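You operate a simulated robot arm through the tools that you are given. There is no shell and no other tool.

You are at the controls of a simulated robot arm. One attempt, no reset.

Task
Slide both clamps up to the sea pan and run their thumbscrews tight.
Fine: the hob's knobs end at off.

Only the result counts: the job must be done as asked and must still hold three seconds after the hand-in. Knocking over, shifting, dropping, spilling or breaking anything else fails it.

Robot
A 6-joint arm with a two-finger parallel gripper, fixed in place. Base frame: the origin is on the floor under the middle of its stand, x ahead of it, y to its left, z up; the work surface is at about z = 0.908. Lengths are in m, angles in degrees, forces in N, time in s.
With the tool pointing down near the work surface it reaches from about 0.24 to 0.66 m from the base axis. Its first joint turns from -66.0 to 66.0 degrees. Payload 2.9 kg.
The tool frame sits at the grasp point between the pads (the TCP): z along the fingers, y along the line on which they close. The tips reach 0.03 m beyond it. Largest opening 0.11 m; finger width 0.02, thickness 0.01; the body of the gripper, 0.048 by 0.112 m, starts 0.055 m behind the TCP.
Orientation is that of the tool frame in the base frame, as a unit quaternion [w, x, y, z]. With the fingers straight down and closing along the base's y, the tool's x points along the base's -x, its y along +y and its z along -z.

Tools
- The arm moves only by the tool send_rows. Its argument "increments" is one flat list of numbers, 7 for each row, row after row: the turn, a rotation vector about the base's x, y, z in degrees, then the shift along the base's x, y, z in m, then the gripper command, from -1 (shut) to 1 (fully open), values between in proportion. In form: [ax, ay, az, x, y, z, jaw, ax, ay, az, x, y, z, jaw, ...]. A call has 1 to 20 rows; each row shifts and turns the commanded pose from where the row before left it. A row lasts 0.2 s, in which the tool goes at most 0.05 m and 8.6 degrees; a call with a longer step from one row to the next is refused whole, and so is a gripper value outside its range. Where a pose cannot be reached the arm comes as near as it can. A force on the tool above 40 N (or 10 N above the force at the start of the call, whichever is more), or a blocked arm, ends the call early, and 0.2 s more pass. Each finger travels about 0.108 m/s and halts on what it meets, pressing with about 39 N; the grip force reading is that of the motor and also rises with nothing between the fingers. The clock runs only during rows and for 0.2 s after the last one: add rows that do not move to give the fingers time. The reply holds the time, the measured pose of the TCP, the force on the tool along the base axes, the opening and the grip force, in the units named above and with some noise, with the torque about the TCP (base axes, N m) and any sound that the robot's microphone picked up.
- Cameras (640 x 400 px; columns grow to the right, rows downward): "scene" is fixed at [0.0554, 0.4153, 1.4147]; the picture's right is [-0.92, -0.39, 0.00], its down [-0.10, 0.23, -0.97] and it looks along [0.38, -0.89, -0.26] (base axes); focal length 324 px, centre (320, 200). "wrist" rides on the gripper at [0.072, 0.017, -0.103] in the tool frame; the picture's right is [-0.23, 0.97, 0.00], its down [-0.76, -0.18, -0.62] and it looks along [-0.61, -0.14, 0.78] (tool axes); focal length 222 px, centre (320, 200). There is no depth. A picture from a camera that has moved, and an enlarged one, comes with that camera's place and axes in the base frame and with its lens.
- capture(camera): a new picture of that camera. The clock stands still meanwhile.
- close_up(camera, box): a new picture of the part [left, top, right, bottom] of that camera's present view, enlarged. The clock stands still meanwhile.
- sign_off(): hands the job in; it is judged then, once.

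Nothing tells you positions but the pictures and the camera data. Unless the task says otherwise, let go and move clear before handing in.

The tools are called after "Emit:" as name(argument=value, ...) on one line, values as JSON. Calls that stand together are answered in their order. send_rows: Moves the arm, as the interface text tells. Its arguments: {"type":"object","properties":{"increments":{"type":"array","items":{"type":"number"}}},"required":["increments"]} The other tools are called the same way: capture (camera) takes a picture; close_up (camera, box) takes an enlarged picture of a part of a camera's view; sign_off () hands the job in.

At the start:

```text
clock: 0.0
eef_pos: [0.3309, -0.1726, 1.3304]
tcp_rot: [0.001, -0.001, 1.0, 0.0]
ft_force: [0.0, 0.5, 0.7]
wrist_torque: [0.0, 0.03, -0.02]
gripper_width: 0.1102
gripper_force: 0.0
```

scene: 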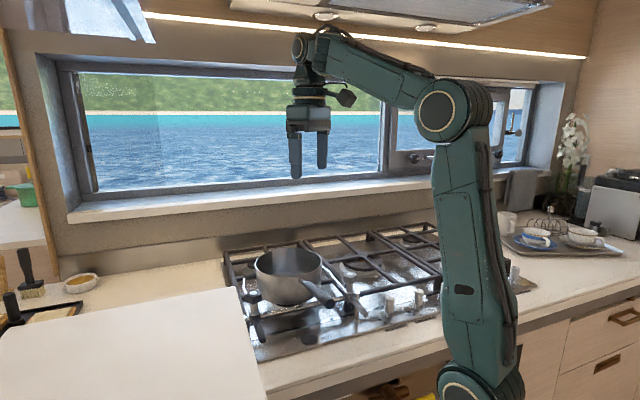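
wrist: 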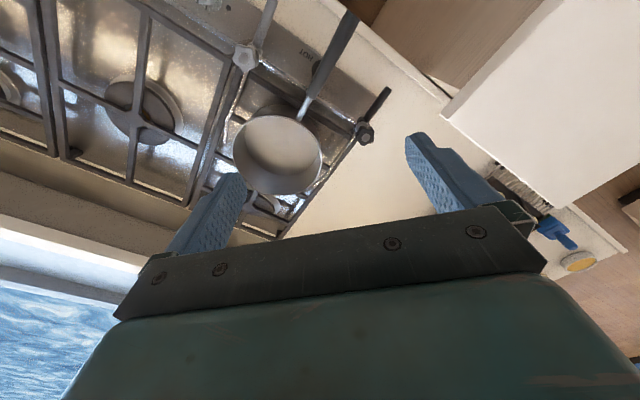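

I see a hob with a pan on it and what look like two pan clamps (fiddles) with thumbscrews beside the pan. I'll take enlarged views before moving anything.

Emit:
close_up(camera="scene", box=[210, 220, 370, 370])

Emit:
close_up(camera="scene", box=[340, 210, 540, 340])

Emit:
close_up(camera="wrist", box=[180, 0, 420, 220])

Emit:
close_up(camera="wrist", box=[0, 0, 220, 200])

```text
2.67 times, centred on (290, 295) of scene
camera zoom: at [0.0554, 0.4153, 1.4147], right [-0.92, -0.39, 0.0], down [-0.1, 0.23, -0.97], along [0.38, -0.89, -0.26], focal length 863 px, centre (400, -53)
```

zoom: 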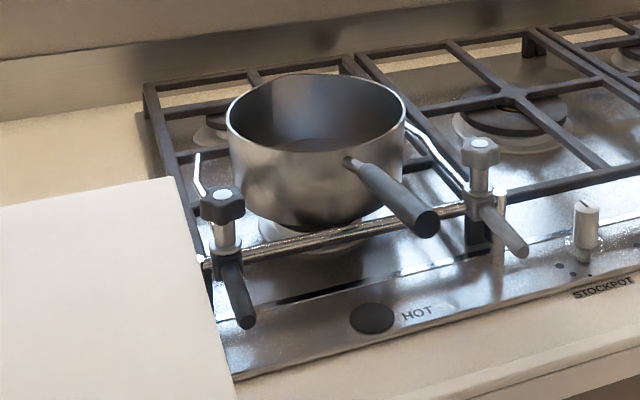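

```text
3.08 times, centred on (440, 275) of scene
camera zoom: at [0.0554, 0.4153, 1.4147], right [-0.92, -0.39, 0.0], down [-0.1, 0.23, -0.97], along [0.38, -0.89, -0.26], focal length 996 px, centre (-49, -31)
```

zoom: 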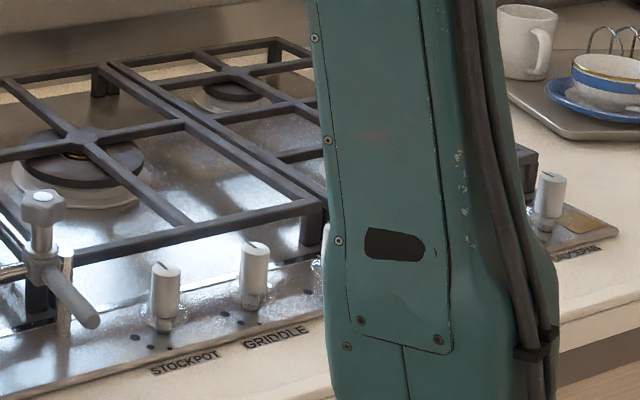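

```text
1.82 times, centred on (300, 110) of wrist
camera zoom: at [0.2575, -0.157, 1.4326], right [0.23, 0.97, 0.0], down [0.76, -0.18, 0.62], along [0.61, -0.14, -0.78], focal length 404 px, centre (356, 364)
```

zoom: 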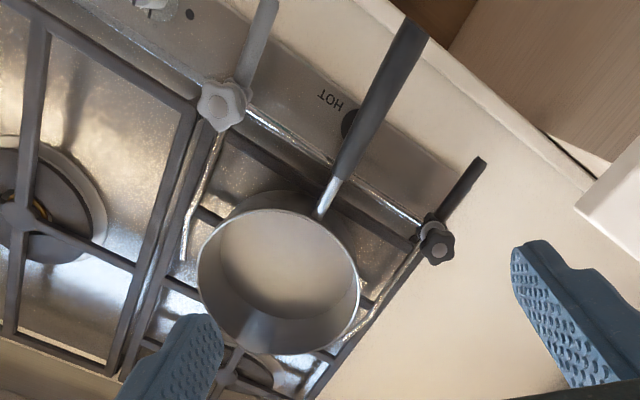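

```text
2.00 times, centred on (110, 100) of wrist
camera zoom: at [0.2575, -0.157, 1.4326], right [0.23, 0.97, 0.0], down [0.76, -0.18, 0.62], along [0.61, -0.14, -0.78], focal length 444 px, centre (740, 400)
```

zoom: 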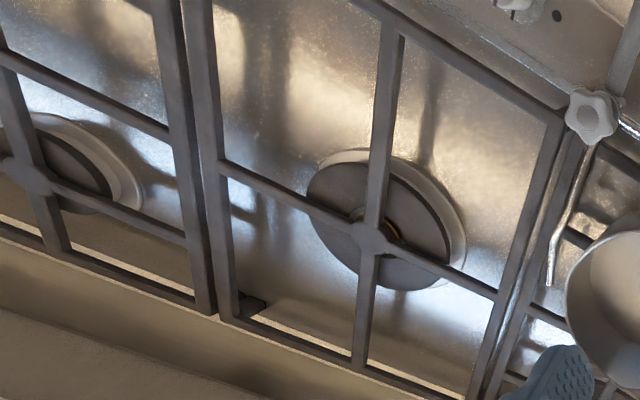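

The rail with its two clamps (grey screw near (0.27,-0.28,1.02), black screw near (0.43,-0.11,1.03)) runs at about 45° to the base axes, with the pan behind it near (0.44,-0.29). I'll turn the tool by -45° to square up with the hob and pull back for a closer look.

Emit:
send_rows(increments=[0, 0, -7.5, -0.0075, 0.017, -0.0133, 1, 0, 0, -7.5, -0.0075, 0.017, -0.0133, 1, 0, 0, -7.5, -0.0075, 0.017, -0.0133, 1, 0, 0, -7.5, -0.0075, 0.017, -0.0133, 1, 0, 0, -7.5, -0.0075, 0.017, -0.0133, 1, 0, 0, -7.5, -0.0075, 0.017, -0.0133, 1, 0, 0, 0, 0, 0, 0, 1])

```text
clock: 1.6
eef_pos: [0.2868, -0.0699, 1.2511]
tcp_rot: [0.0, 0.384, 0.923, 0.0]
ft_force: [-1.4, -1.1, 0.3]
wrist_torque: [-0.02, -0.03, 0.0]
gripper_width: 0.1098
gripper_force: 0.1
```

The tool is turned and pulled back. Now I'll look at the rail, clamps and pan from here.

Emit:
capture(camera="wrist")

Emit:
close_up(camera="wrist", box=[140, 0, 460, 200])

Emit:
capture(camera="scene")

```text
taken
camera wrist: at [0.247, -0.0077, 1.3523], right [0.85, 0.53, 0.0], down [0.41, -0.66, 0.62], along [0.33, -0.53, -0.78], focal length 222 px, centre (320, 200)
```

wrist: 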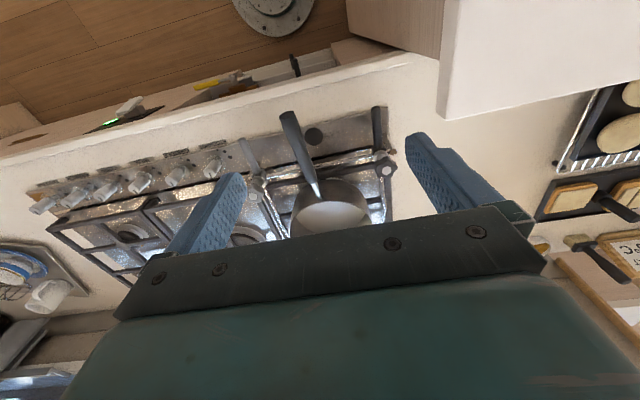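

```text
2.00 times, centred on (300, 100) of wrist
camera zoom: at [0.247, -0.0077, 1.3523], right [0.85, 0.53, 0.0], down [0.41, -0.66, 0.62], along [0.33, -0.53, -0.78], focal length 444 px, centre (360, 400)
```

zoom: 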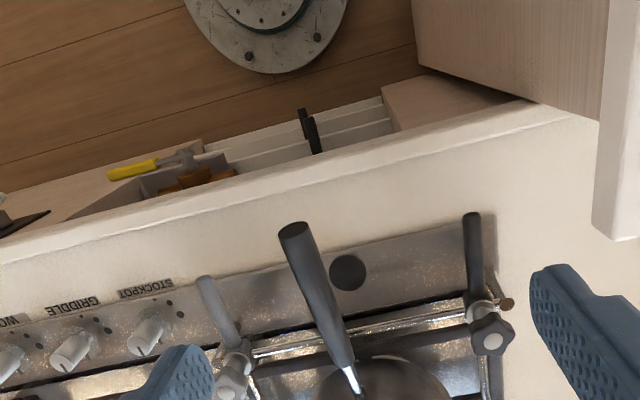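

```text
taken
```

scene: 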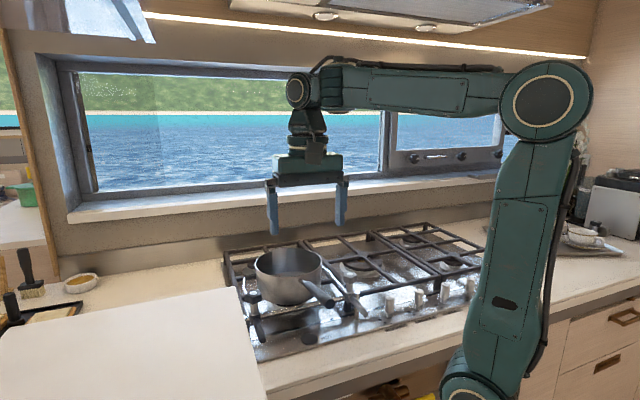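

The rail and six knobs are now in view, along with a tall white box whose corner is near (0.40,-0.01,1.11). I'll zoom in on the knobs, then on each clamp.

Emit:
close_up(camera="wrist", box=[20, 130, 130, 220])

Emit:
close_up(camera="wrist", box=[110, 120, 250, 210])

Emit:
close_up(camera="wrist", box=[230, 90, 420, 240])

Emit:
close_up(camera="scene", box=[330, 230, 490, 340])

```text
4.44 times, centred on (75, 175) of wrist
camera zoom: at [0.247, -0.0077, 1.3523], right [0.85, 0.53, 0.0], down [0.41, -0.66, 0.62], along [0.33, -0.53, -0.78], focal length 987 px, centre (1409, 311)
```

zoom: 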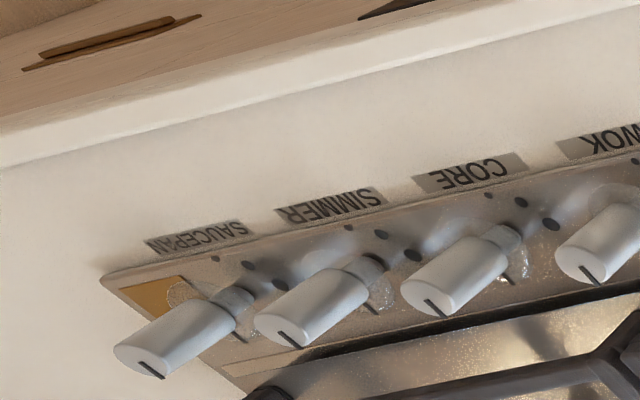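

```text
4.44 times, centred on (180, 165) of wrist
camera zoom: at [0.247, -0.0077, 1.3523], right [0.85, 0.53, 0.0], down [0.41, -0.66, 0.62], along [0.33, -0.53, -0.78], focal length 987 px, centre (942, 356)
```

zoom: 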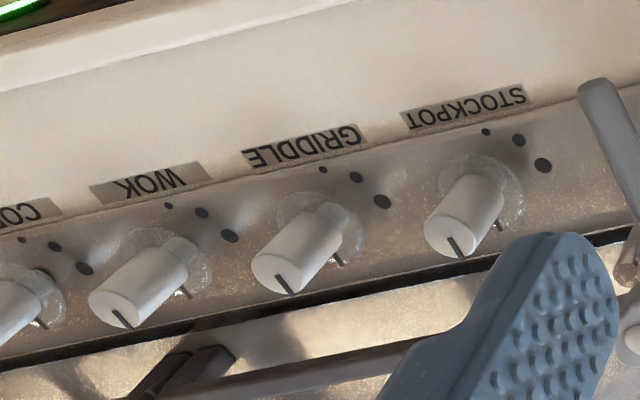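

```text
2.67 times, centred on (325, 165) of wrist
camera zoom: at [0.247, -0.0077, 1.3523], right [0.85, 0.53, 0.0], down [0.41, -0.66, 0.62], along [0.33, -0.53, -0.78], focal length 592 px, centre (307, 293)
```

zoom: 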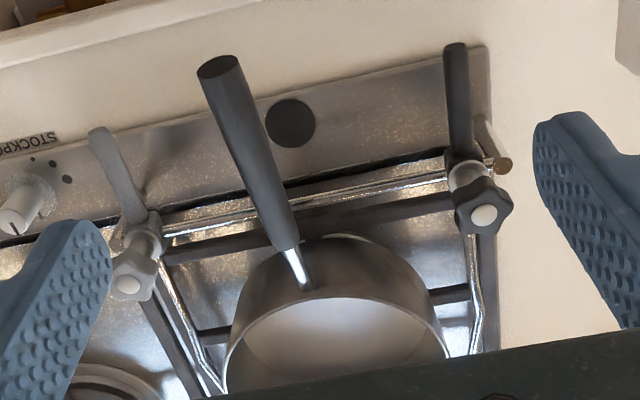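

```text
3.64 times, centred on (410, 285) of scene
camera zoom: at [0.0554, 0.4153, 1.4147], right [-0.92, -0.39, 0.0], down [-0.1, 0.23, -0.97], along [0.38, -0.89, -0.26], focal length 1177 px, centre (-7, -109)
```

zoom: 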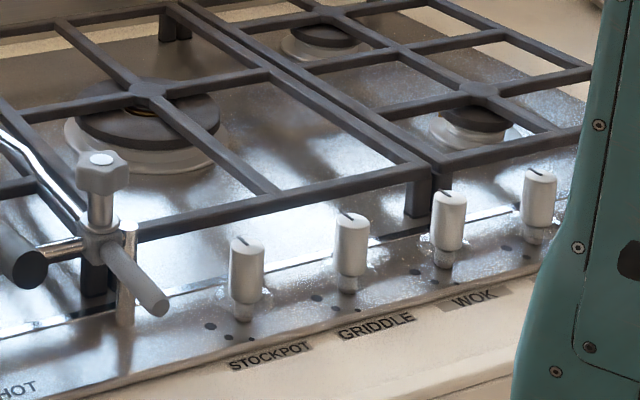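

All six knobs point at their off ticks, so I only need to leave them alone. Both screw tops come out at z≈1.035 with the pan midway between them, about 3 cm from each arm. I'll move over the pan front to measure arms against pan wall.

Emit:
send_rows(increments=[0, 0, 0, 0.023, -0.03, 0, 1, 0, 0, 0, 0.023, -0.03, 0, 1, 0, 0, 0, 0.023, -0.03, 0, 1, 0, 0, 0, 0.023, -0.03, 0, 1, 0, 0, 0, 0, 0, 0, 1])

Emit:
capture(camera="wrist")

Emit:
close_up(camera="wrist", box=[180, 40, 460, 215])

Emit:
close_up(camera="scene", box=[215, 235, 375, 335])

```text
clock: 2.8
eef_pos: [0.3787, -0.1909, 1.2513]
tcp_rot: [0.001, 0.383, 0.924, 0.0]
ft_force: [-0.4, 0.8, 0.6]
wrist_torque: [-0.03, 0.03, 0.01]
gripper_width: 0.1101
gripper_force: 0.1
```

```text
taken
camera wrist: at [0.3397, -0.1278, 1.3529], right [0.85, 0.53, 0.0], down [0.41, -0.66, 0.62], along [0.33, -0.53, -0.78], focal length 222 px, centre (320, 200)
```

wrist: 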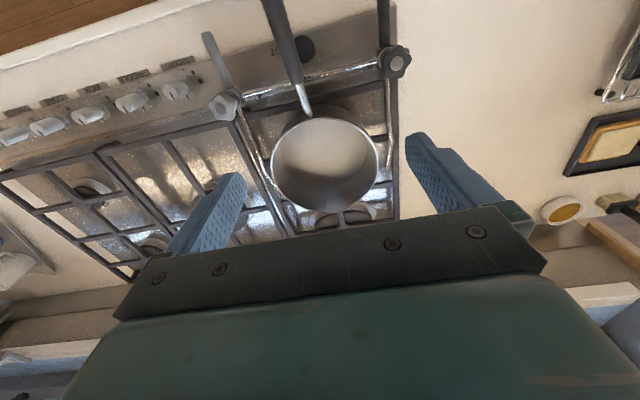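

```text
2.29 times, centred on (320, 128) of wrist
camera zoom: at [0.3397, -0.1278, 1.3529], right [0.85, 0.53, 0.0], down [0.41, -0.66, 0.62], along [0.33, -0.53, -0.78], focal length 508 px, centre (320, 366)
```

zoom: 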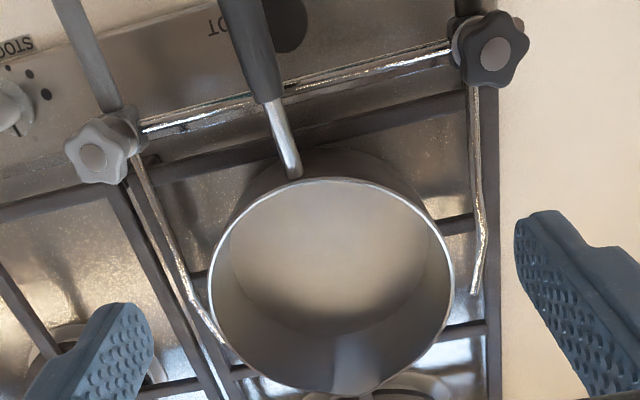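

```text
4.00 times, centred on (295, 285) of scene
camera zoom: at [0.0554, 0.4152, 1.4147], right [-0.92, -0.39, 0.0], down [-0.1, 0.23, -0.97], along [0.38, -0.89, -0.26], focal length 1295 px, centre (420, -140)
```

zoom: 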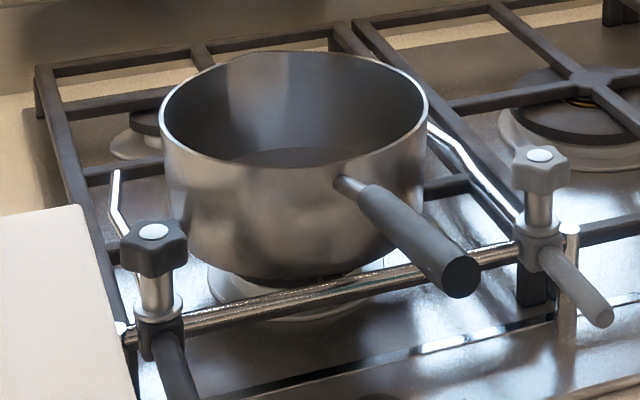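

The arms are shallow Vs at about z 0.955, roughly 4–5 cm from the tapered pan wall on each side. I'll go above the grey screw with a narrowed opening and check alignment before descending.

Emit:
send_rows(increments=[0, 0, 0, -0.02675, -0.0229, 0, 0.2, 0, 0, 0, -0.02675, -0.0229, 0, 0.2, 0, 0, 0, -0.02675, -0.0229, 0, 0.2, 0, 0, 0, -0.02675, -0.0229, 0, 0.2, 0, 0, 0, 0, 0, -0.0378, 0.2, 0, 0, 0, 0, 0, -0.0378, 0.2, 0, 0, 0, 0, 0, -0.0378, 0.2, 0, 0, 0, 0, 0, -0.0378, 0.2, 0, 0, 0, 0, 0, 0, 0.2])

Emit:
capture(camera="wrist")

Emit:
close_up(camera="scene", box=[280, 200, 420, 320])

```text
clock: 4.8
eef_pos: [0.2686, -0.2807, 1.099]
tcp_rot: [0.001, 0.382, 0.924, 0.0]
ft_force: [0.2, 0.9, 0.9]
wrist_torque: [0.0, 0.0, 0.01]
gripper_width: 0.0659
gripper_force: 0.0
```

```text
taken
camera wrist: at [0.2293, -0.2186, 1.2016], right [0.85, 0.53, 0.0], down [0.41, -0.66, 0.62], along [0.33, -0.53, -0.78], focal length 222 px, centre (320, 200)
```

wrist: 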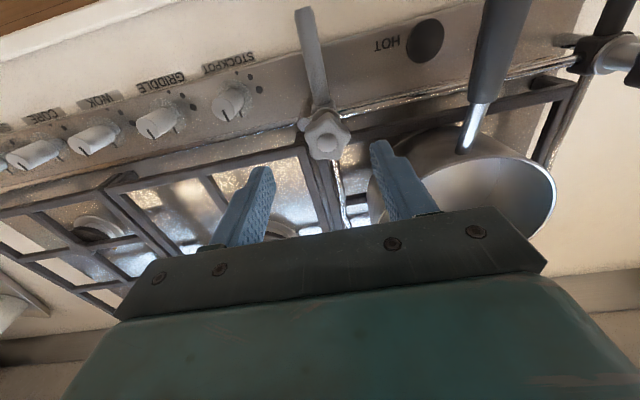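

```text
3.33 times, centred on (350, 260) of scene
camera zoom: at [0.0554, 0.4153, 1.4147], right [-0.92, -0.39, 0.0], down [-0.1, 0.23, -0.97], along [0.38, -0.89, -0.26], focal length 1079 px, centre (220, 0)
```

zoom: 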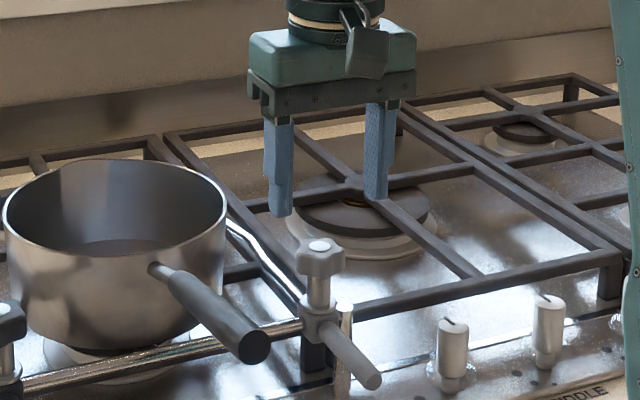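

The grey star knob is centred between the fingers within a few millimetres. I'll descend to z≈1.033, which keeps the tips above the rail post, and close on it.

Emit:
send_rows(increments=[0, 0, 0, 0.0016, -0.0001, -0.022, 0.2, 0, 0, 0, 0.0016, -0.0001, -0.022, 0.2, 0, 0, 0, 0.0016, -0.0001, -0.022, 0.2, 0, 0, 0, 0, 0, 0, 0.2])

Emit:
capture(camera="wrist")

Emit:
close_up(camera="scene", box=[300, 220, 400, 320])

```text
clock: 5.8
eef_pos: [0.2746, -0.2818, 1.0334]
tcp_rot: [0.001, 0.383, 0.924, 0.0]
ft_force: [0.7, -0.1, -0.5]
wrist_torque: [-0.02, 0.02, 0.0]
gripper_width: 0.0659
gripper_force: 0.0
```

```text
taken
camera wrist: at [0.2355, -0.2194, 1.1353], right [0.85, 0.53, 0.0], down [0.41, -0.66, 0.62], along [0.33, -0.53, -0.78], focal length 222 px, centre (320, 200)
```

wrist: 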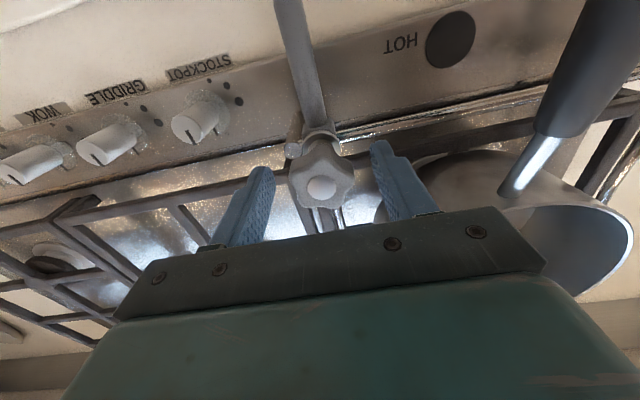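

```text
4.00 times, centred on (350, 270) of scene
camera zoom: at [0.0554, 0.4153, 1.4147], right [-0.92, -0.39, 0.0], down [-0.1, 0.23, -0.97], along [0.38, -0.89, -0.26], focal length 1295 px, centre (200, -80)
```

zoom: 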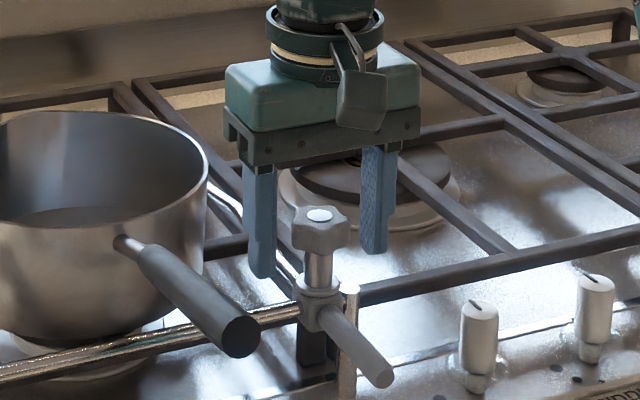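

The star sits right between the fingers in both views. Closing on it now.

Emit:
send_rows(increments=[0, 0, 0, 0, 0, 0, -1, 0, 0, 0, 0, 0, 0, -1, 0, 0, 0, 0, 0, 0, -1])

Emit:
capture(camera="wrist")

```text
clock: 6.6
eef_pos: [0.2768, -0.2814, 1.0341]
tcp_rot: [0.001, 0.381, 0.925, 0.0]
ft_force: [14.7, 13.3, -5.4]
wrist_torque: [-0.25, -0.25, -0.09]
gripper_width: 0.0356
gripper_force: 45.2
```

```text
taken
camera wrist: at [0.2362, -0.2186, 1.1353], right [0.85, 0.53, 0.0], down [0.41, -0.66, 0.62], along [0.33, -0.53, -0.78], focal length 222 px, centre (320, 200)
```

wrist: 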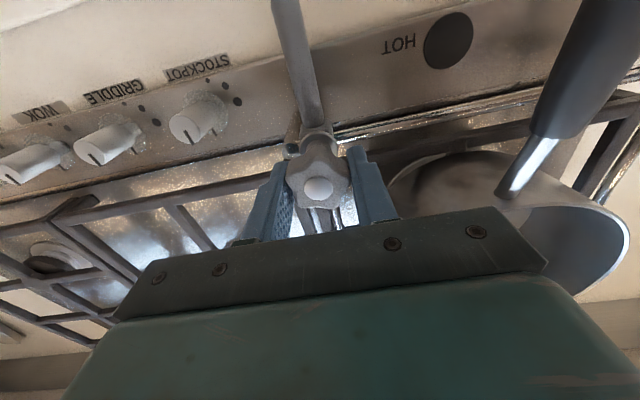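

The grip is firm at 0.0356 m with about 20 N along the rail, so the tool is slightly off the clamp's rest position. I'll slide gently along the rail toward the pan and watch the force.

Emit:
send_rows(increments=[0, 0, 0, 0.0018, 0.0018, 0, -1, 0, 0, 0, 0.0018, 0.0018, 0, -1, 0, 0, 0, 0.0018, 0.0018, 0, -1, 0, 0, 0, 0.0018, 0.0018, 0, -1])

```text
clock: 7.6
eef_pos: [0.2824, -0.2757, 1.0345]
tcp_rot: [0.0, 0.383, 0.924, -0.001]
ft_force: [-2.8, 1.4, -22.0]
wrist_torque: [-0.67, -0.85, -0.03]
gripper_width: 0.0359
gripper_force: 45.0
```

The clamp moved about 8 mm and the rail load vanished, but there is now a downward load with some torque. I'll hold still, re-read and look.

Emit:
send_rows(increments=[0, 0, 0, 0, 0, 0, -1])

Emit:
close_up(camera="scene", box=[280, 230, 380, 330])

Emit:
capture(camera="wrist")

```text
clock: 8.0
eef_pos: [0.2812, -0.2759, 1.0333]
tcp_rot: [0.0, 0.383, 0.924, 0.0]
ft_force: [-1.5, 1.1, -26.3]
wrist_torque: [-0.64, -0.17, 0.04]
gripper_width: 0.0359
gripper_force: 44.7
```

```text
4.00 times, centred on (330, 280) of scene
camera zoom: at [0.0556, 0.4151, 1.4148], right [-0.92, -0.39, 0.0], down [-0.1, 0.23, -0.97], along [0.38, -0.89, -0.26], focal length 1295 px, centre (280, -120)
```

zoom: 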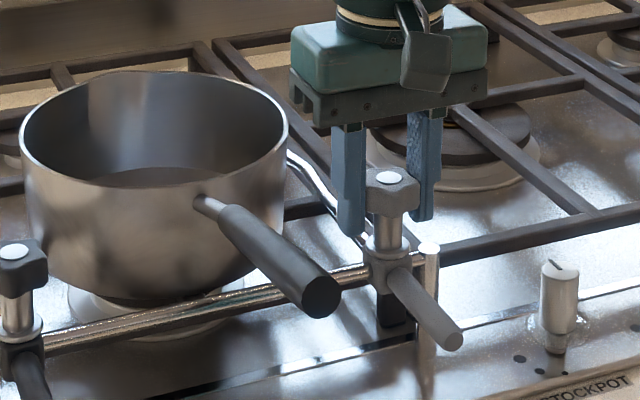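

```text
taken
camera wrist: at [0.2423, -0.2132, 1.1357], right [0.85, 0.53, 0.0], down [0.41, -0.67, 0.62], along [0.33, -0.53, -0.78], focal length 222 px, centre (320, 200)
```

wrist: 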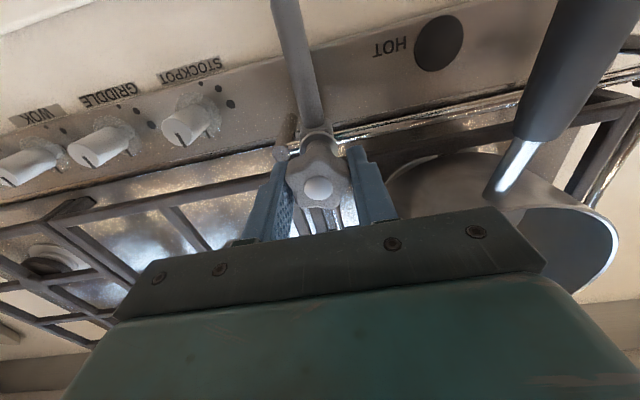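

The clamp has clearly slid off the end post. I'll relieve the vertical load with a small downward step before going on.

Emit:
send_rows(increments=[0, 0, 0, 0, 0, -0.001, -1, 0, 0, 0, 0, 0, 0, -1])

```text
clock: 8.6
eef_pos: [0.2799, -0.2763, 1.0335]
tcp_rot: [0.0, 0.383, 0.924, 0.001]
ft_force: [-5.5, 6.2, -6.2]
wrist_torque: [0.76, 1.12, 0.0]
gripper_width: 0.0357
gripper_force: 44.9
```

The vertical load is mostly gone. Continuing the slide in small steps.

Emit:
send_rows(increments=[0, 0, 0, 0.0021, 0.0021, 0, -1, 0, 0, 0, 0.0021, 0.0021, 0, -1, 0, 0, 0, 0.0021, 0.0021, 0, -1, 0, 0, 0, 0.0021, 0.0021, 0, -1, 0, 0, 0, 0, 0, 0, -1])

```text
clock: 9.8
eef_pos: [0.2909, -0.2686, 1.0333]
tcp_rot: [0.001, 0.383, 0.924, -0.001]
ft_force: [-7.9, 6.9, 8.8]
wrist_torque: [0.51, 1.0, -0.01]
gripper_width: 0.0359
gripper_force: 45.1
```

Sliding freely with only about 10 N sideways. I'll check how far the arm still is from the pan.

Emit:
close_up(camera="scene", box=[250, 230, 360, 320])

Emit:
close_up(camera="wrist", box=[260, 100, 460, 230])

```text
4.44 times, centred on (305, 275) of scene
camera zoom: at [0.0551, 0.4155, 1.4147], right [-0.92, -0.39, 0.0], down [-0.1, 0.23, -0.97], along [0.38, -0.89, -0.25], focal length 1439 px, centre (387, -133)
```

zoom: 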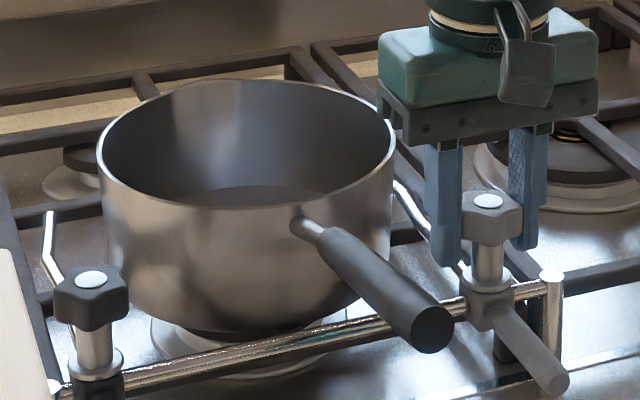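

```text
3.08 times, centred on (360, 165) of wrist
camera zoom: at [0.2502, -0.2046, 1.1354], right [0.85, 0.53, 0.0], down [0.41, -0.66, 0.63], along [0.33, -0.53, -0.78], focal length 684 px, centre (197, 308)
```

zoom: 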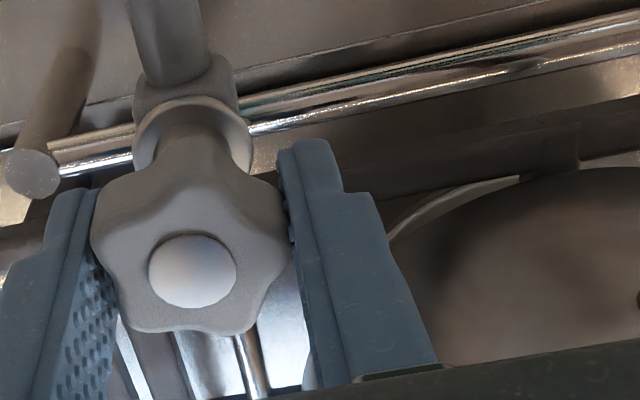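

The arm is still clear of the pan. I'll slide another centimetre with a slight sideways correction, then let go and look from above.

Emit:
send_rows(increments=[0, 0, 0, 0.0014, 0.0022, 0.0003, -1, 0, 0, 0, 0.0018, 0.0018, 0, -1, 0, 0, 0, 0.0018, 0.0018, 0, -1, 0, 0, 0, 0.0018, 0.0018, 0, -1, 0, 0, 0, 0, 0, 0, -1])

```text
clock: 11.0
eef_pos: [0.2973, -0.259, 1.0326]
tcp_rot: [0.001, 0.382, 0.924, -0.001]
ft_force: [-8.0, 4.3, 9.2]
wrist_torque: [-0.64, -0.13, -0.03]
gripper_width: 0.0357
gripper_force: 45.0
```

About 32 mm slid, with little load along the rail. Releasing and lifting to look at the gap from above.

Emit:
send_rows(increments=[0, 0, 0, 0, 0, 0, 0.2, 0, 0, 0, 0, 0, 0, 0.2, 0, 0, 0, 0, 0, 0.03, 0.2, 0, 0, 0, 0, 0, 0.045, 0.2, 0, 0, 0, 0, 0, 0.045, 0.2, 0, 0, 0, 0, 0, 0.045, 0.2, 0, 0, 0, 0, 0, 0.045, 0.2, 0, 0, 0, 0.0205, 0.017, 0, 0.2, 0, 0, 0, 0.0205, 0.017, 0, 0.2, 0, 0, 0, 0.0205, 0.017, 0, 0.2, 0, 0, 0, 0.0205, 0.017, 0, 0.2, 0, 0, 0, 0, 0, 0, 0.2])

Emit:
close_up(camera="wrist", box=[180, 40, 460, 215])

Emit:
close_up(camera="scene", box=[215, 235, 375, 335])

```text
clock: 13.6
eef_pos: [0.3789, -0.193, 1.2427]
tcp_rot: [0.0, 0.383, 0.924, 0.0]
ft_force: [-0.3, -0.4, -0.6]
wrist_torque: [0.01, 0.0, 0.02]
gripper_width: 0.066
gripper_force: 0.0
```

```text
2.29 times, centred on (320, 128) of wrist
camera zoom: at [0.3393, -0.1301, 1.3449], right [0.85, 0.53, 0.0], down [0.41, -0.66, 0.62], along [0.33, -0.53, -0.78], focal length 508 px, centre (320, 366)
```

zoom: 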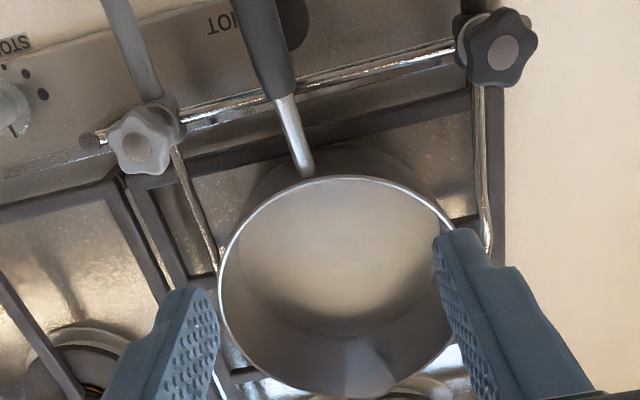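

```text
4.00 times, centred on (295, 285) of scene
camera zoom: at [0.0554, 0.4153, 1.4147], right [-0.92, -0.39, 0.0], down [-0.1, 0.23, -0.97], along [0.38, -0.89, -0.26], focal length 1295 px, centre (420, -140)
```

zoom: 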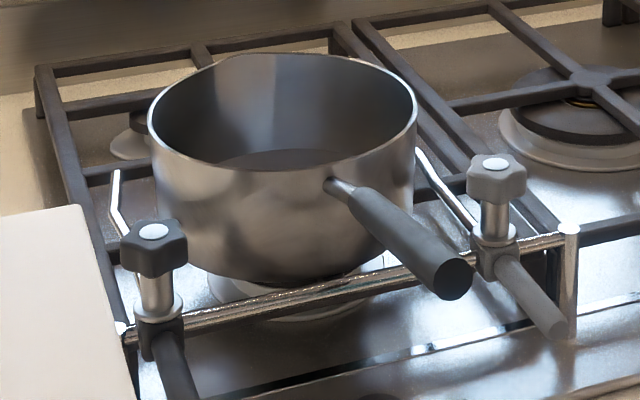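

The pan has moved about 7 mm left, so the grey arm met it after roughly 24 mm and pushed it the rest. I'll take hold of the grey screw again, draw the clamp back about 6.5 mm and tighten it there, so black can bring the pan home.

Emit:
send_rows(increments=[0, 0, 0, -0.0205, -0.017, 0, 0.2, 0, 0, 0, -0.0205, -0.017, 0, 0.2, 0, 0, 0, -0.0205, -0.017, 0, 0.2, 0, 0, 0, -0.0205, -0.017, 0, 0.2, 0, 0, 0, 0, 0, -0.045, 0.2, 0, 0, 0, 0, 0, -0.045, 0.2, 0, 0, 0, 0, 0, -0.045, 0.2, 0, 0, 0, 0, 0, -0.045, 0.2, 0, 0, 0, 0, 0, -0.03, 0.2, 0, 0, 0, 0, 0, 0, 0.2, 0, 0, 0, 0, 0, 0, -1, 0, 0, 0, 0, 0, 0, -1, 0, 0, 0, 0, 0, 0, -1])

Emit:
close_up(camera="wrist", box=[220, 60, 460, 230])

```text
clock: 16.4
eef_pos: [0.2962, -0.2587, 1.0338]
tcp_rot: [0.0, 0.383, 0.924, 0.0]
ft_force: [-0.7, -0.8, -9.7]
wrist_torque: [-1.03, -0.46, -0.01]
gripper_width: 0.0359
gripper_force: 45.1
```

```text
2.35 times, centred on (340, 145) of wrist
camera zoom: at [0.257, -0.1955, 1.1357], right [0.85, 0.53, 0.0], down [0.41, -0.66, 0.62], along [0.33, -0.53, -0.78], focal length 523 px, centre (273, 329)
```

zoom: 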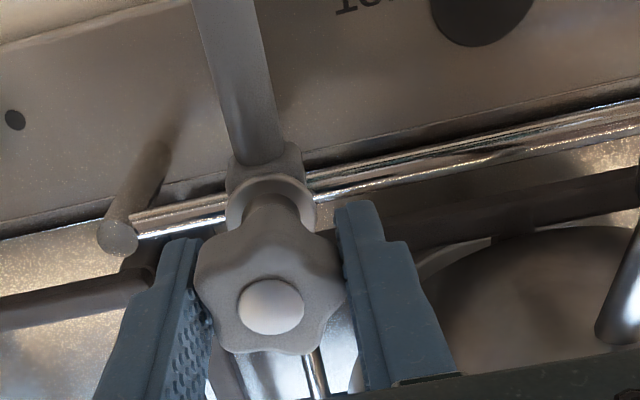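

The grip is well centred. Sliding back about 6.4 mm.

Emit:
send_rows(increments=[0, 0, 0, -0.0015, -0.0015, 0, -1, 0, 0, 0, -0.0015, -0.0015, 0, -1, 0, 0, 0, -0.0015, -0.0015, 0, -1, 0, 0, 0, 0, 0, 0, -1])

Emit:
close_up(camera="scene", box=[215, 235, 375, 335])

```text
clock: 17.4
eef_pos: [0.2922, -0.2628, 1.0336]
tcp_rot: [0.0, 0.383, 0.924, 0.0]
ft_force: [-9.9, 10.3, 14.6]
wrist_torque: [0.53, 0.79, 0.0]
gripper_width: 0.0357
gripper_force: 45.0
```

```text
4.00 times, centred on (295, 285) of scene
camera zoom: at [0.055, 0.4157, 1.4146], right [-0.92, -0.39, 0.0], down [-0.1, 0.23, -0.97], along [0.38, -0.89, -0.25], focal length 1295 px, centre (420, -140)
```

zoom: 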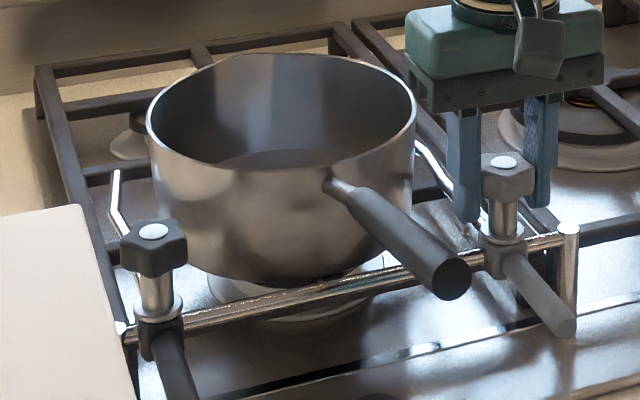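

The grey clamp is now about 25 mm from its start, within a millimetre or so of the pan's original contact point. Next I'll turn the screw clockwise in a short first stretch and watch the torque.

Emit:
send_rows(increments=[0, 0, 0, -0.0005, 0.0005, 0.0005, -1, 0, 0, -8, 0, 0, 0, -1, 0, 0, -8, 0, 0, 0, -1, 0, 0, -8, 0, 0, 0, -1])

Emit:
close_up(camera="wrist", box=[220, 60, 460, 230])

```text
clock: 18.4
eef_pos: [0.2909, -0.2632, 1.035]
tcp_rot: [-0.001, 0.568, 0.823, 0.0]
ft_force: [-15.8, 14.0, 14.3]
wrist_torque: [-0.63, -0.53, 0.0]
gripper_width: 0.036
gripper_force: 45.0
```

```text
2.35 times, centred on (340, 145) of wrist
camera zoom: at [0.2812, -0.19, 1.1357], right [0.99, 0.13, 0.0], down [0.1, -0.77, 0.62], along [0.08, -0.62, -0.78], focal length 523 px, centre (273, 329)
```

zoom: 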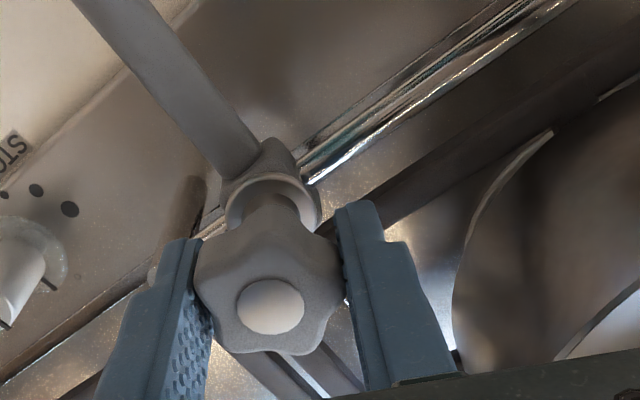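

The star turns freely with the tool and shows no torque yet. About 21 N of sideways load remains, so I'll test a small correction to learn its direction.

Emit:
send_rows(increments=[0, 0, 0, -0.0004, 0.0004, 0, -1, 0, 0, 0, 0, 0, 0, -1])

```text
clock: 19.0
eef_pos: [0.2903, -0.2633, 1.0336]
tcp_rot: [0.0, 0.567, 0.824, -0.001]
ft_force: [-10.7, 8.8, 11.6]
wrist_torque: [0.56, 0.5, -0.02]
gripper_width: 0.0357
gripper_force: 44.8
```

The correction works as expected. One more small correction, then keep turning clockwise.

Emit:
send_rows(increments=[0, 0, 0, -0.0006, 0.0006, 0.0005, -1, 0, 0, -8, 0, 0, 0, -1, 0, 0, -8, 0, 0, 0, -1, 0, 0, -8, 0, 0, 0, -1, 0, 0, 0, 0, 0, 0, -1])

```text
clock: 20.2
eef_pos: [0.2908, -0.263, 1.0334]
tcp_rot: [0.0, 0.725, 0.688, 0.0]
ft_force: [-8.8, 6.8, -2.3]
wrist_torque: [-1.21, -0.31, 0.02]
gripper_width: 0.0359
gripper_force: 44.5
```

Yaw is now about -93° and the screw still turns without resistance. Continuing.

Emit:
send_rows(increments=[0, 0, -8, -0.0002, 0.0002, 0, -1, 0, 0, -8, -0.0002, 0.0002, 0, -1, 0, 0, -8, 0, 0, 0, -1, 0, 0, -8, 0, 0, 0, -1, 0, 0, -8, 0, 0, 0, -1, 0, 0, 0, 0, 0, 0, -1])

```text
clock: 21.6
eef_pos: [0.2912, -0.2608, 1.0335]
tcp_rot: [-0.001, 0.917, 0.399, -0.001]
ft_force: [-5.4, 6.9, -5.6]
wrist_torque: [-0.03, -0.64, 0.03]
gripper_width: 0.036
gripper_force: 45.0
```

Yaw -133° and still free. Continuing while the joint allows it.

Emit:
send_rows(increments=[0, 0, -8, 0, 0, 0, -1, 0, 0, -8, 0, 0, 0, -1, 0, 0, -8, 0, 0, 0, -1, 0, 0, -8, 0, 0, 0, -1, 0, 0, -8, 0, 0, 0, -1, 0, 0, 0, 0, 0, 0, -1])

Emit:
capture(camera="scene")

```text
clock: 23.0
eef_pos: [0.2881, -0.2606, 1.0337]
tcp_rot: [-0.002, 0.998, 0.06, -0.002]
ft_force: [-19.6, 21.4, 6.3]
wrist_torque: [-0.14, -0.79, 0.0]
gripper_width: 0.0359
gripper_force: 44.7
```

```text
taken
```

scene: 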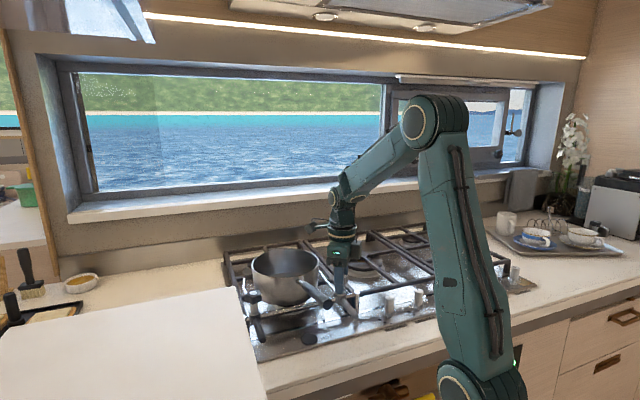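

Yaw -173° and still no torque, with about 29 N sideways. I'll correct for that and keep turning.

Emit:
send_rows(increments=[0, 0, 0, -0.0007, 0.0007, 0, -1, 0, 0, 0, -0.0005, 0.0005, 0, -1, 0, 0, -8, 0, 0, 0, -1, 0, 0, -8, 0, 0, 0, -1, 0, 0, -8, 0, 0, 0, -1, 0, 0, 0, 0, 0, 0, -1])

```text
clock: 24.4
eef_pos: [0.2885, -0.2602, 1.0341]
tcp_rot: [-0.002, 0.989, -0.149, -0.002]
ft_force: [-12.6, 14.6, -5.0]
wrist_torque: [-0.13, -0.19, -0.01]
gripper_width: 0.0357
gripper_force: 44.6
```

Yaw about -197° with no limit reached. Continuing with a further small correction.

Emit:
send_rows(increments=[0, 0, -8, -0.0004, 0.0004, -0.0002, -1, 0, 0, -8, -0.0003, 0.0003, 0, -1, 0, 0, -8, 0, 0, 0, -1, 0, 0, -8, 0, 0, 0, -1, 0, 0, -8, 0, 0, 0, -1, 0, 0, 0, 0, 0, 0, -1])

```text
clock: 25.2
eef_pos: [0.2725, -0.2774, 1.0337]
tcp_rot: [-0.004, 0.946, -0.325, -0.002]
ft_force: [6.6, 7.2, 0.8]
wrist_torque: [-0.02, 0.17, 0.05]
gripper_width: 0.0362
gripper_force: 45.7
out of reach, approached as far as the arm can: row 3, 4
stopped in row 4: the force on the tool passed its limit at 63 N (the readings are from after the stop); the commanded pose is now the measured one
```

The wrist joint ran out at about yaw -210° and the arm dragged the clamp back to its end post, tripping the force limit. I'll check that nothing else was disturbed.

Emit:
capture(camera="scene")

Emit:
close_up(camera="scene", box=[215, 235, 375, 335])

Emit:
capture(camera="wrist")

```text
taken
```

scene: 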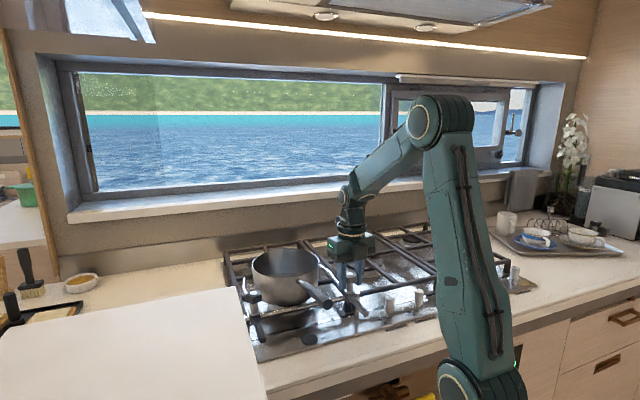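

```text
4.00 times, centred on (295, 285) of scene
camera zoom: at [0.0556, 0.4155, 1.4146], right [-0.92, -0.39, 0.0], down [-0.1, 0.23, -0.97], along [0.38, -0.89, -0.25], focal length 1295 px, centre (420, -140)
```

zoom: 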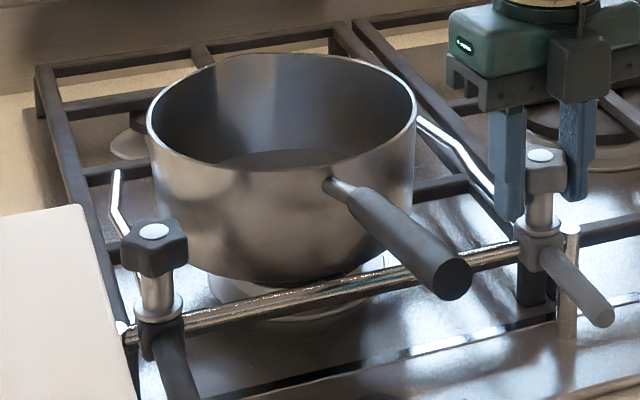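

```text
taken
camera wrist: at [0.3188, -0.3364, 1.1351], right [-0.78, -0.63, 0.0], down [-0.49, 0.6, 0.63], along [-0.39, 0.49, -0.78], focal length 222 px, centre (320, 200)
```

wrist: 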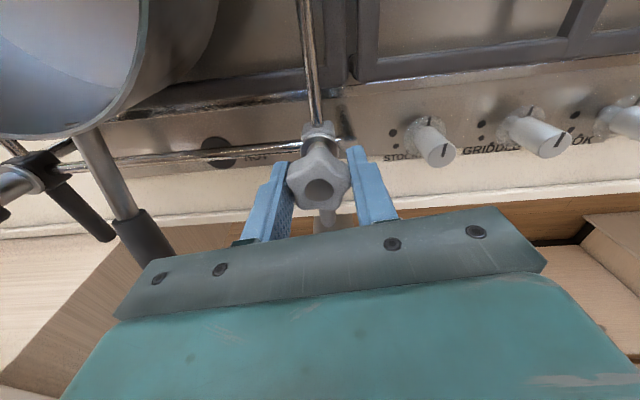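

Only the clamp slid back; the pan and knobs are as they were. The wrist has about 350° of range (yaw from about +130° to -215°), so I'll release, rise and wind back to the positive end for a long turn.

Emit:
send_rows(increments=[0, 0, 0, 0, 0, 0, 0.2, 0, 0, 0, 0, 0, 0, 0.2, 0, 0, 0, 0, 0, 0.03, 0.2, 0, 0, 0, 0, 0, 0.03, 0.2, 0, 0, 8.5, 0, 0, 0, 0.2, 0, 0, 8.5, 0, 0, 0, 0.2, 0, 0, 8.5, 0, 0, 0, 0.2, 0, 0, 8.5, 0, 0, 0, 0.2, 0, 0, 8.5, 0, 0, 0, 0.2, 0, 0, 8.5, 0, 0, 0, 0.2, 0, 0, 8.5, 0, 0, 0, 0.2, 0, 0, 8.5, 0, 0, 0, 0.2, 0, 0, 8.5, 0, 0, 0, 0.2, 0, 0, 8.5, 0, 0, 0, 0.2, 0, 0, 8.5, 0, 0, 0, 0.2, 0, 0, 8.5, 0, 0, 0, 0.2, 0, 0, 8.5, 0, 0, 0, 0.2, 0, 0, 8.5, 0, 0, 0, 0.2, 0, 0, 8.5, 0, 0, 0, 0.2, 0, 0, 8.5, 0, 0, 0, 0.2])

```text
clock: 29.4
eef_pos: [0.2716, -0.2778, 1.0927]
tcp_rot: [0.001, 0.656, 0.755, -0.004]
ft_force: [-1.0, 0.1, 0.2]
wrist_torque: [-0.01, 0.0, 0.02]
gripper_width: 0.0661
gripper_force: 0.0
```

Winding back further.

Emit:
send_rows(increments=[0, 0, 8.5, 0, 0, 0, 0.2, 0, 0, 8.5, 0, 0, 0, 0.2, 0, 0, 8.5, 0, 0, 0, 0.2, 0, 0, 8.5, 0, 0, 0, 0.2, 0, 0, 8.5, 0, 0, 0, 0.2, 0, 0, 8.5, 0, 0, 0, 0.2, 0, 0, 8.5, 0, 0, 0, 0.2, 0, 0, 8.5, 0, 0, 0, 0.2, 0, 0, 8.5, 0, 0, 0, 0.2, 0, 0, 8.5, 0, 0, 0, 0.2, 0, 0, 8.5, 0, 0, 0, 0.2, 0, 0, 8.5, 0, 0, 0, 0.2, 0, 0, 8.5, 0, 0, 0, 0.2, 0, 0, 8.5, 0, 0, 0, 0.2, 0, 0, 8.5, 0, 0, 0, 0.2, 0, 0, 8.5, 0, 0, 0, 0.2, 0, 0, 8.5, 0, 0, 0, 0.2, 0, 0, 8.5, 0, 0, 0, 0.2, 0, 0, 8.5, 0, 0, 0, 0.2, 0, 0, 8.5, 0, 0, 0, 0.2])

```text
clock: 33.6
eef_pos: [0.2696, -0.2779, 1.0947]
tcp_rot: [0.004, -0.695, 0.719, 0.001]
ft_force: [-0.3, 0.1, 0.8]
wrist_torque: [-0.01, -0.02, -0.04]
gripper_width: 0.066
gripper_force: 0.0
```

Yaw is +88°. I'll turn on to about +125°, take out the small tilt and centre on the star, which I now put at (0.2745,-0.280).

Emit:
send_rows(increments=[-0.4, 0.25, 7.3, 0.0049, -0.0021, 0, 0.2, 0, 0, 7.3, 0, 0, 0, 0.2, 0, 0, 7.3, 0, 0, 0, 0.2, 0, 0, 7.3, 0, 0, 0, 0.2, 0, 0, 7.3, 0, 0, 0, 0.2, 0, 0, 0, 0, 0, 0, 0.2])

Emit:
capture(camera="wrist")

Emit:
close_up(camera="scene", box=[290, 210, 410, 320])

```text
clock: 35.0
eef_pos: [0.2762, -0.28, 1.0934]
tcp_rot: [0.0, 0.885, -0.465, 0.0]
ft_force: [-1.5, 0.7, 0.1]
wrist_torque: [-0.01, -0.02, -0.01]
gripper_width: 0.0662
gripper_force: 0.0
```

```text
taken
camera wrist: at [0.3025, -0.35, 1.1957], right [-0.93, -0.36, 0.0], down [-0.28, 0.73, 0.62], along [-0.23, 0.58, -0.78], focal length 222 px, centre (320, 200)
```

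wrist: 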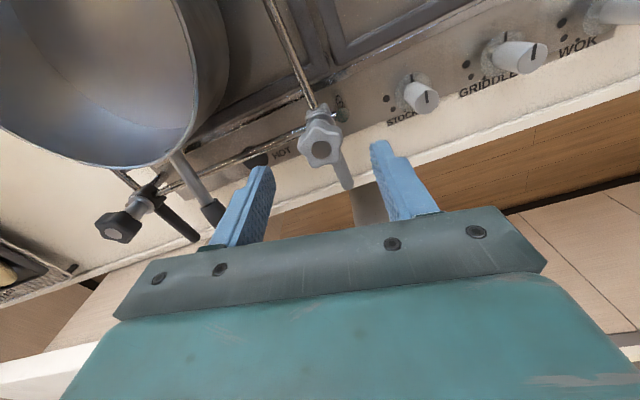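

```text
3.64 times, centred on (350, 265) of scene
camera zoom: at [0.0554, 0.4153, 1.4147], right [-0.92, -0.39, 0.0], down [-0.1, 0.23, -0.97], along [0.38, -0.89, -0.26], focal length 1177 px, centre (211, -36)
```

zoom: 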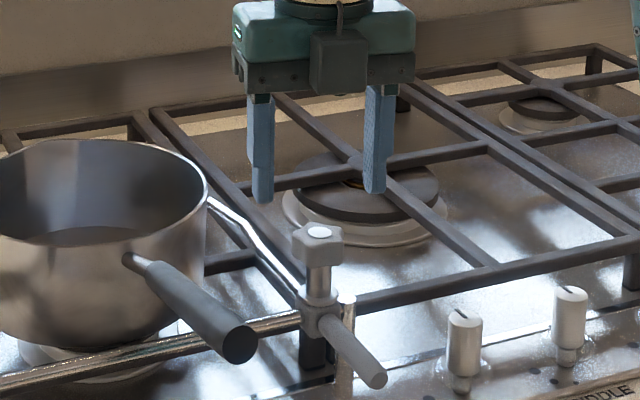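

Yaw is about +124.5°. Reconciling the views from both sides puts the star at (0.2738,-0.2788). I'll shift by 2 mm, descend and grip.

Emit:
send_rows(increments=[0, 0, 0, -0.0022, 0.0011, 0, 0.2, 0, 0, 0, 0, 0, -0.03, 0.2, 0, 0, 0, 0, 0, -0.03, 0.2, 0, 0, 0, 0, 0, 0, 0.2, 0, 0, 0, 0, 0, 0, -1, 0, 0, 0, 0, 0, 0, -1, 0, 0, 0, 0, 0, 0, -1])

Emit:
close_up(camera="wrist", box=[220, 60, 460, 230])

```text
clock: 36.6
eef_pos: [0.2734, -0.2777, 1.0327]
tcp_rot: [0.0, 0.885, -0.466, 0.001]
ft_force: [7.9, 5.1, -6.9]
wrist_torque: [-0.38, -0.51, 0.04]
gripper_width: 0.0346
gripper_force: 45.1
```

```text
2.35 times, centred on (340, 145) of wrist
camera zoom: at [0.3002, -0.3478, 1.1342], right [-0.93, -0.36, 0.0], down [-0.29, 0.73, 0.62], along [-0.23, 0.58, -0.78], focal length 523 px, centre (273, 329)
```

zoom: 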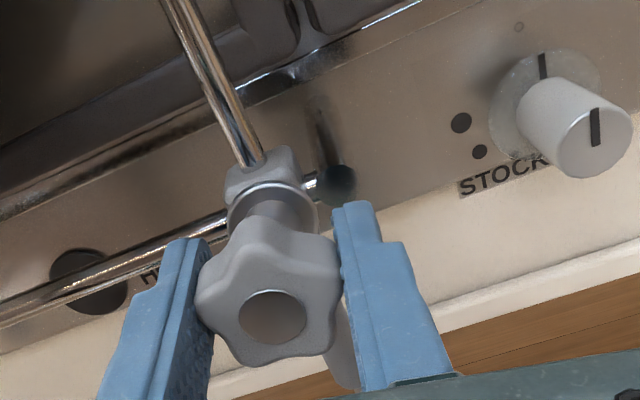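

The grip is centred to within about a millimetre. Sliding the grey clamp toward the pan by about 25 mm again.

Emit:
send_rows(increments=[0, 0, 0, 0.0022, 0.0022, 0, -1, 0, 0, 0, 0.0022, 0.0022, 0, -1, 0, 0, 0, 0.0022, 0.0022, 0, -1, 0, 0, 0, 0.0022, 0.0022, 0, -1, 0, 0, 0, 0.0022, 0.0022, 0, -1, 0, 0, 0, 0.0022, 0.0022, 0, -1, 0, 0, 0, 0.0022, 0.0022, 0, -1, 0, 0, 0, 0.0022, 0.0022, 0, -1, 0, 0, 0, 0, 0, 0, -1])

Emit:
close_up(camera="scene", box=[215, 235, 375, 335])

```text
clock: 38.6
eef_pos: [0.2896, -0.2606, 1.0334]
tcp_rot: [-0.001, 0.885, -0.466, -0.003]
ft_force: [-1.8, 1.9, -24.1]
wrist_torque: [0.7, 0.52, 0.04]
gripper_width: 0.0345
gripper_force: 45.0
```

```text
4.00 times, centred on (295, 285) of scene
camera zoom: at [0.0555, 0.4151, 1.4148], right [-0.92, -0.39, 0.0], down [-0.1, 0.23, -0.97], along [0.38, -0.89, -0.26], focal length 1295 px, centre (420, -140)
```

zoom: 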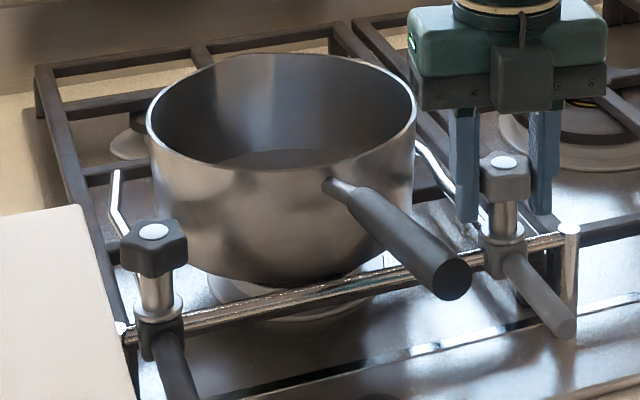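

The grey clamp is back at the 25 mm mark and the pan hasn't moved. I'll relieve the vertical load and turn clockwise.

Emit:
send_rows(increments=[0, 0, 0, 0, 0, -0.001, -1, 0, 0, -8, 0, 0, 0, -1, 0, 0, -8, 0, 0, 0, -1, 0, 0, -8, 0, 0, 0, -1, 0, 0, -8, 0, 0, 0, -1, 0, 0, -8, 0, 0, 0, -1, 0, 0, -8, 0, 0, 0, -1, 0, 0, 0, 0, 0, 0, -1])

```text
clock: 40.4
eef_pos: [0.2909, -0.2609, 1.0321]
tcp_rot: [0.0, -0.617, 0.787, 0.0]
ft_force: [-14.6, -4.3, -1.2]
wrist_torque: [-0.41, 0.63, 0.43]
gripper_width: 0.0365
gripper_force: 44.9
```

Torque is starting to build (0.43 N·m) at yaw +76°. I'll check whether the fingers are still seated on the star.

Emit:
close_up(camera="wrist", box=[220, 60, 460, 230])

Emit:
close_up(camera="scene", box=[215, 235, 375, 335])

```text
2.35 times, centred on (340, 145) of wrist
camera zoom: at [0.2571, -0.3285, 1.135], right [-0.89, 0.45, 0.0], down [0.35, 0.7, 0.62], along [0.28, 0.56, -0.78], focal length 523 px, centre (273, 329)
```

zoom: 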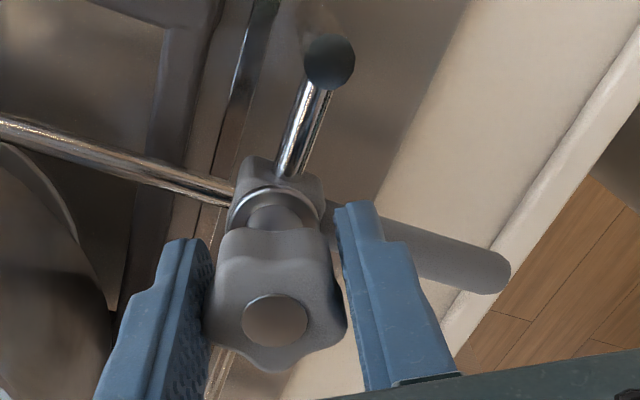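

```text
4.00 times, centred on (295, 285) of scene
camera zoom: at [0.055, 0.4151, 1.4148], right [-0.92, -0.39, 0.0], down [-0.1, 0.23, -0.97], along [0.38, -0.89, -0.25], focal length 1295 px, centre (420, -140)
```

zoom: 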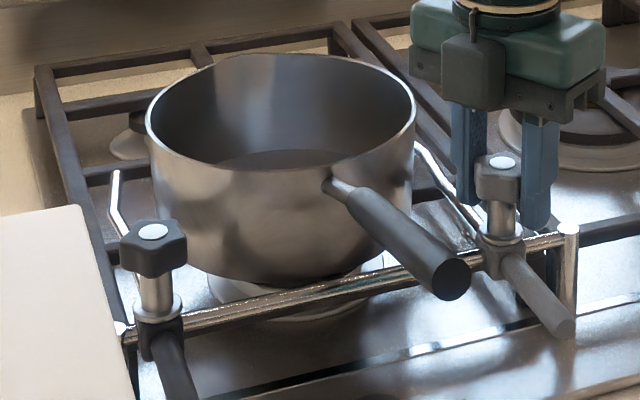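

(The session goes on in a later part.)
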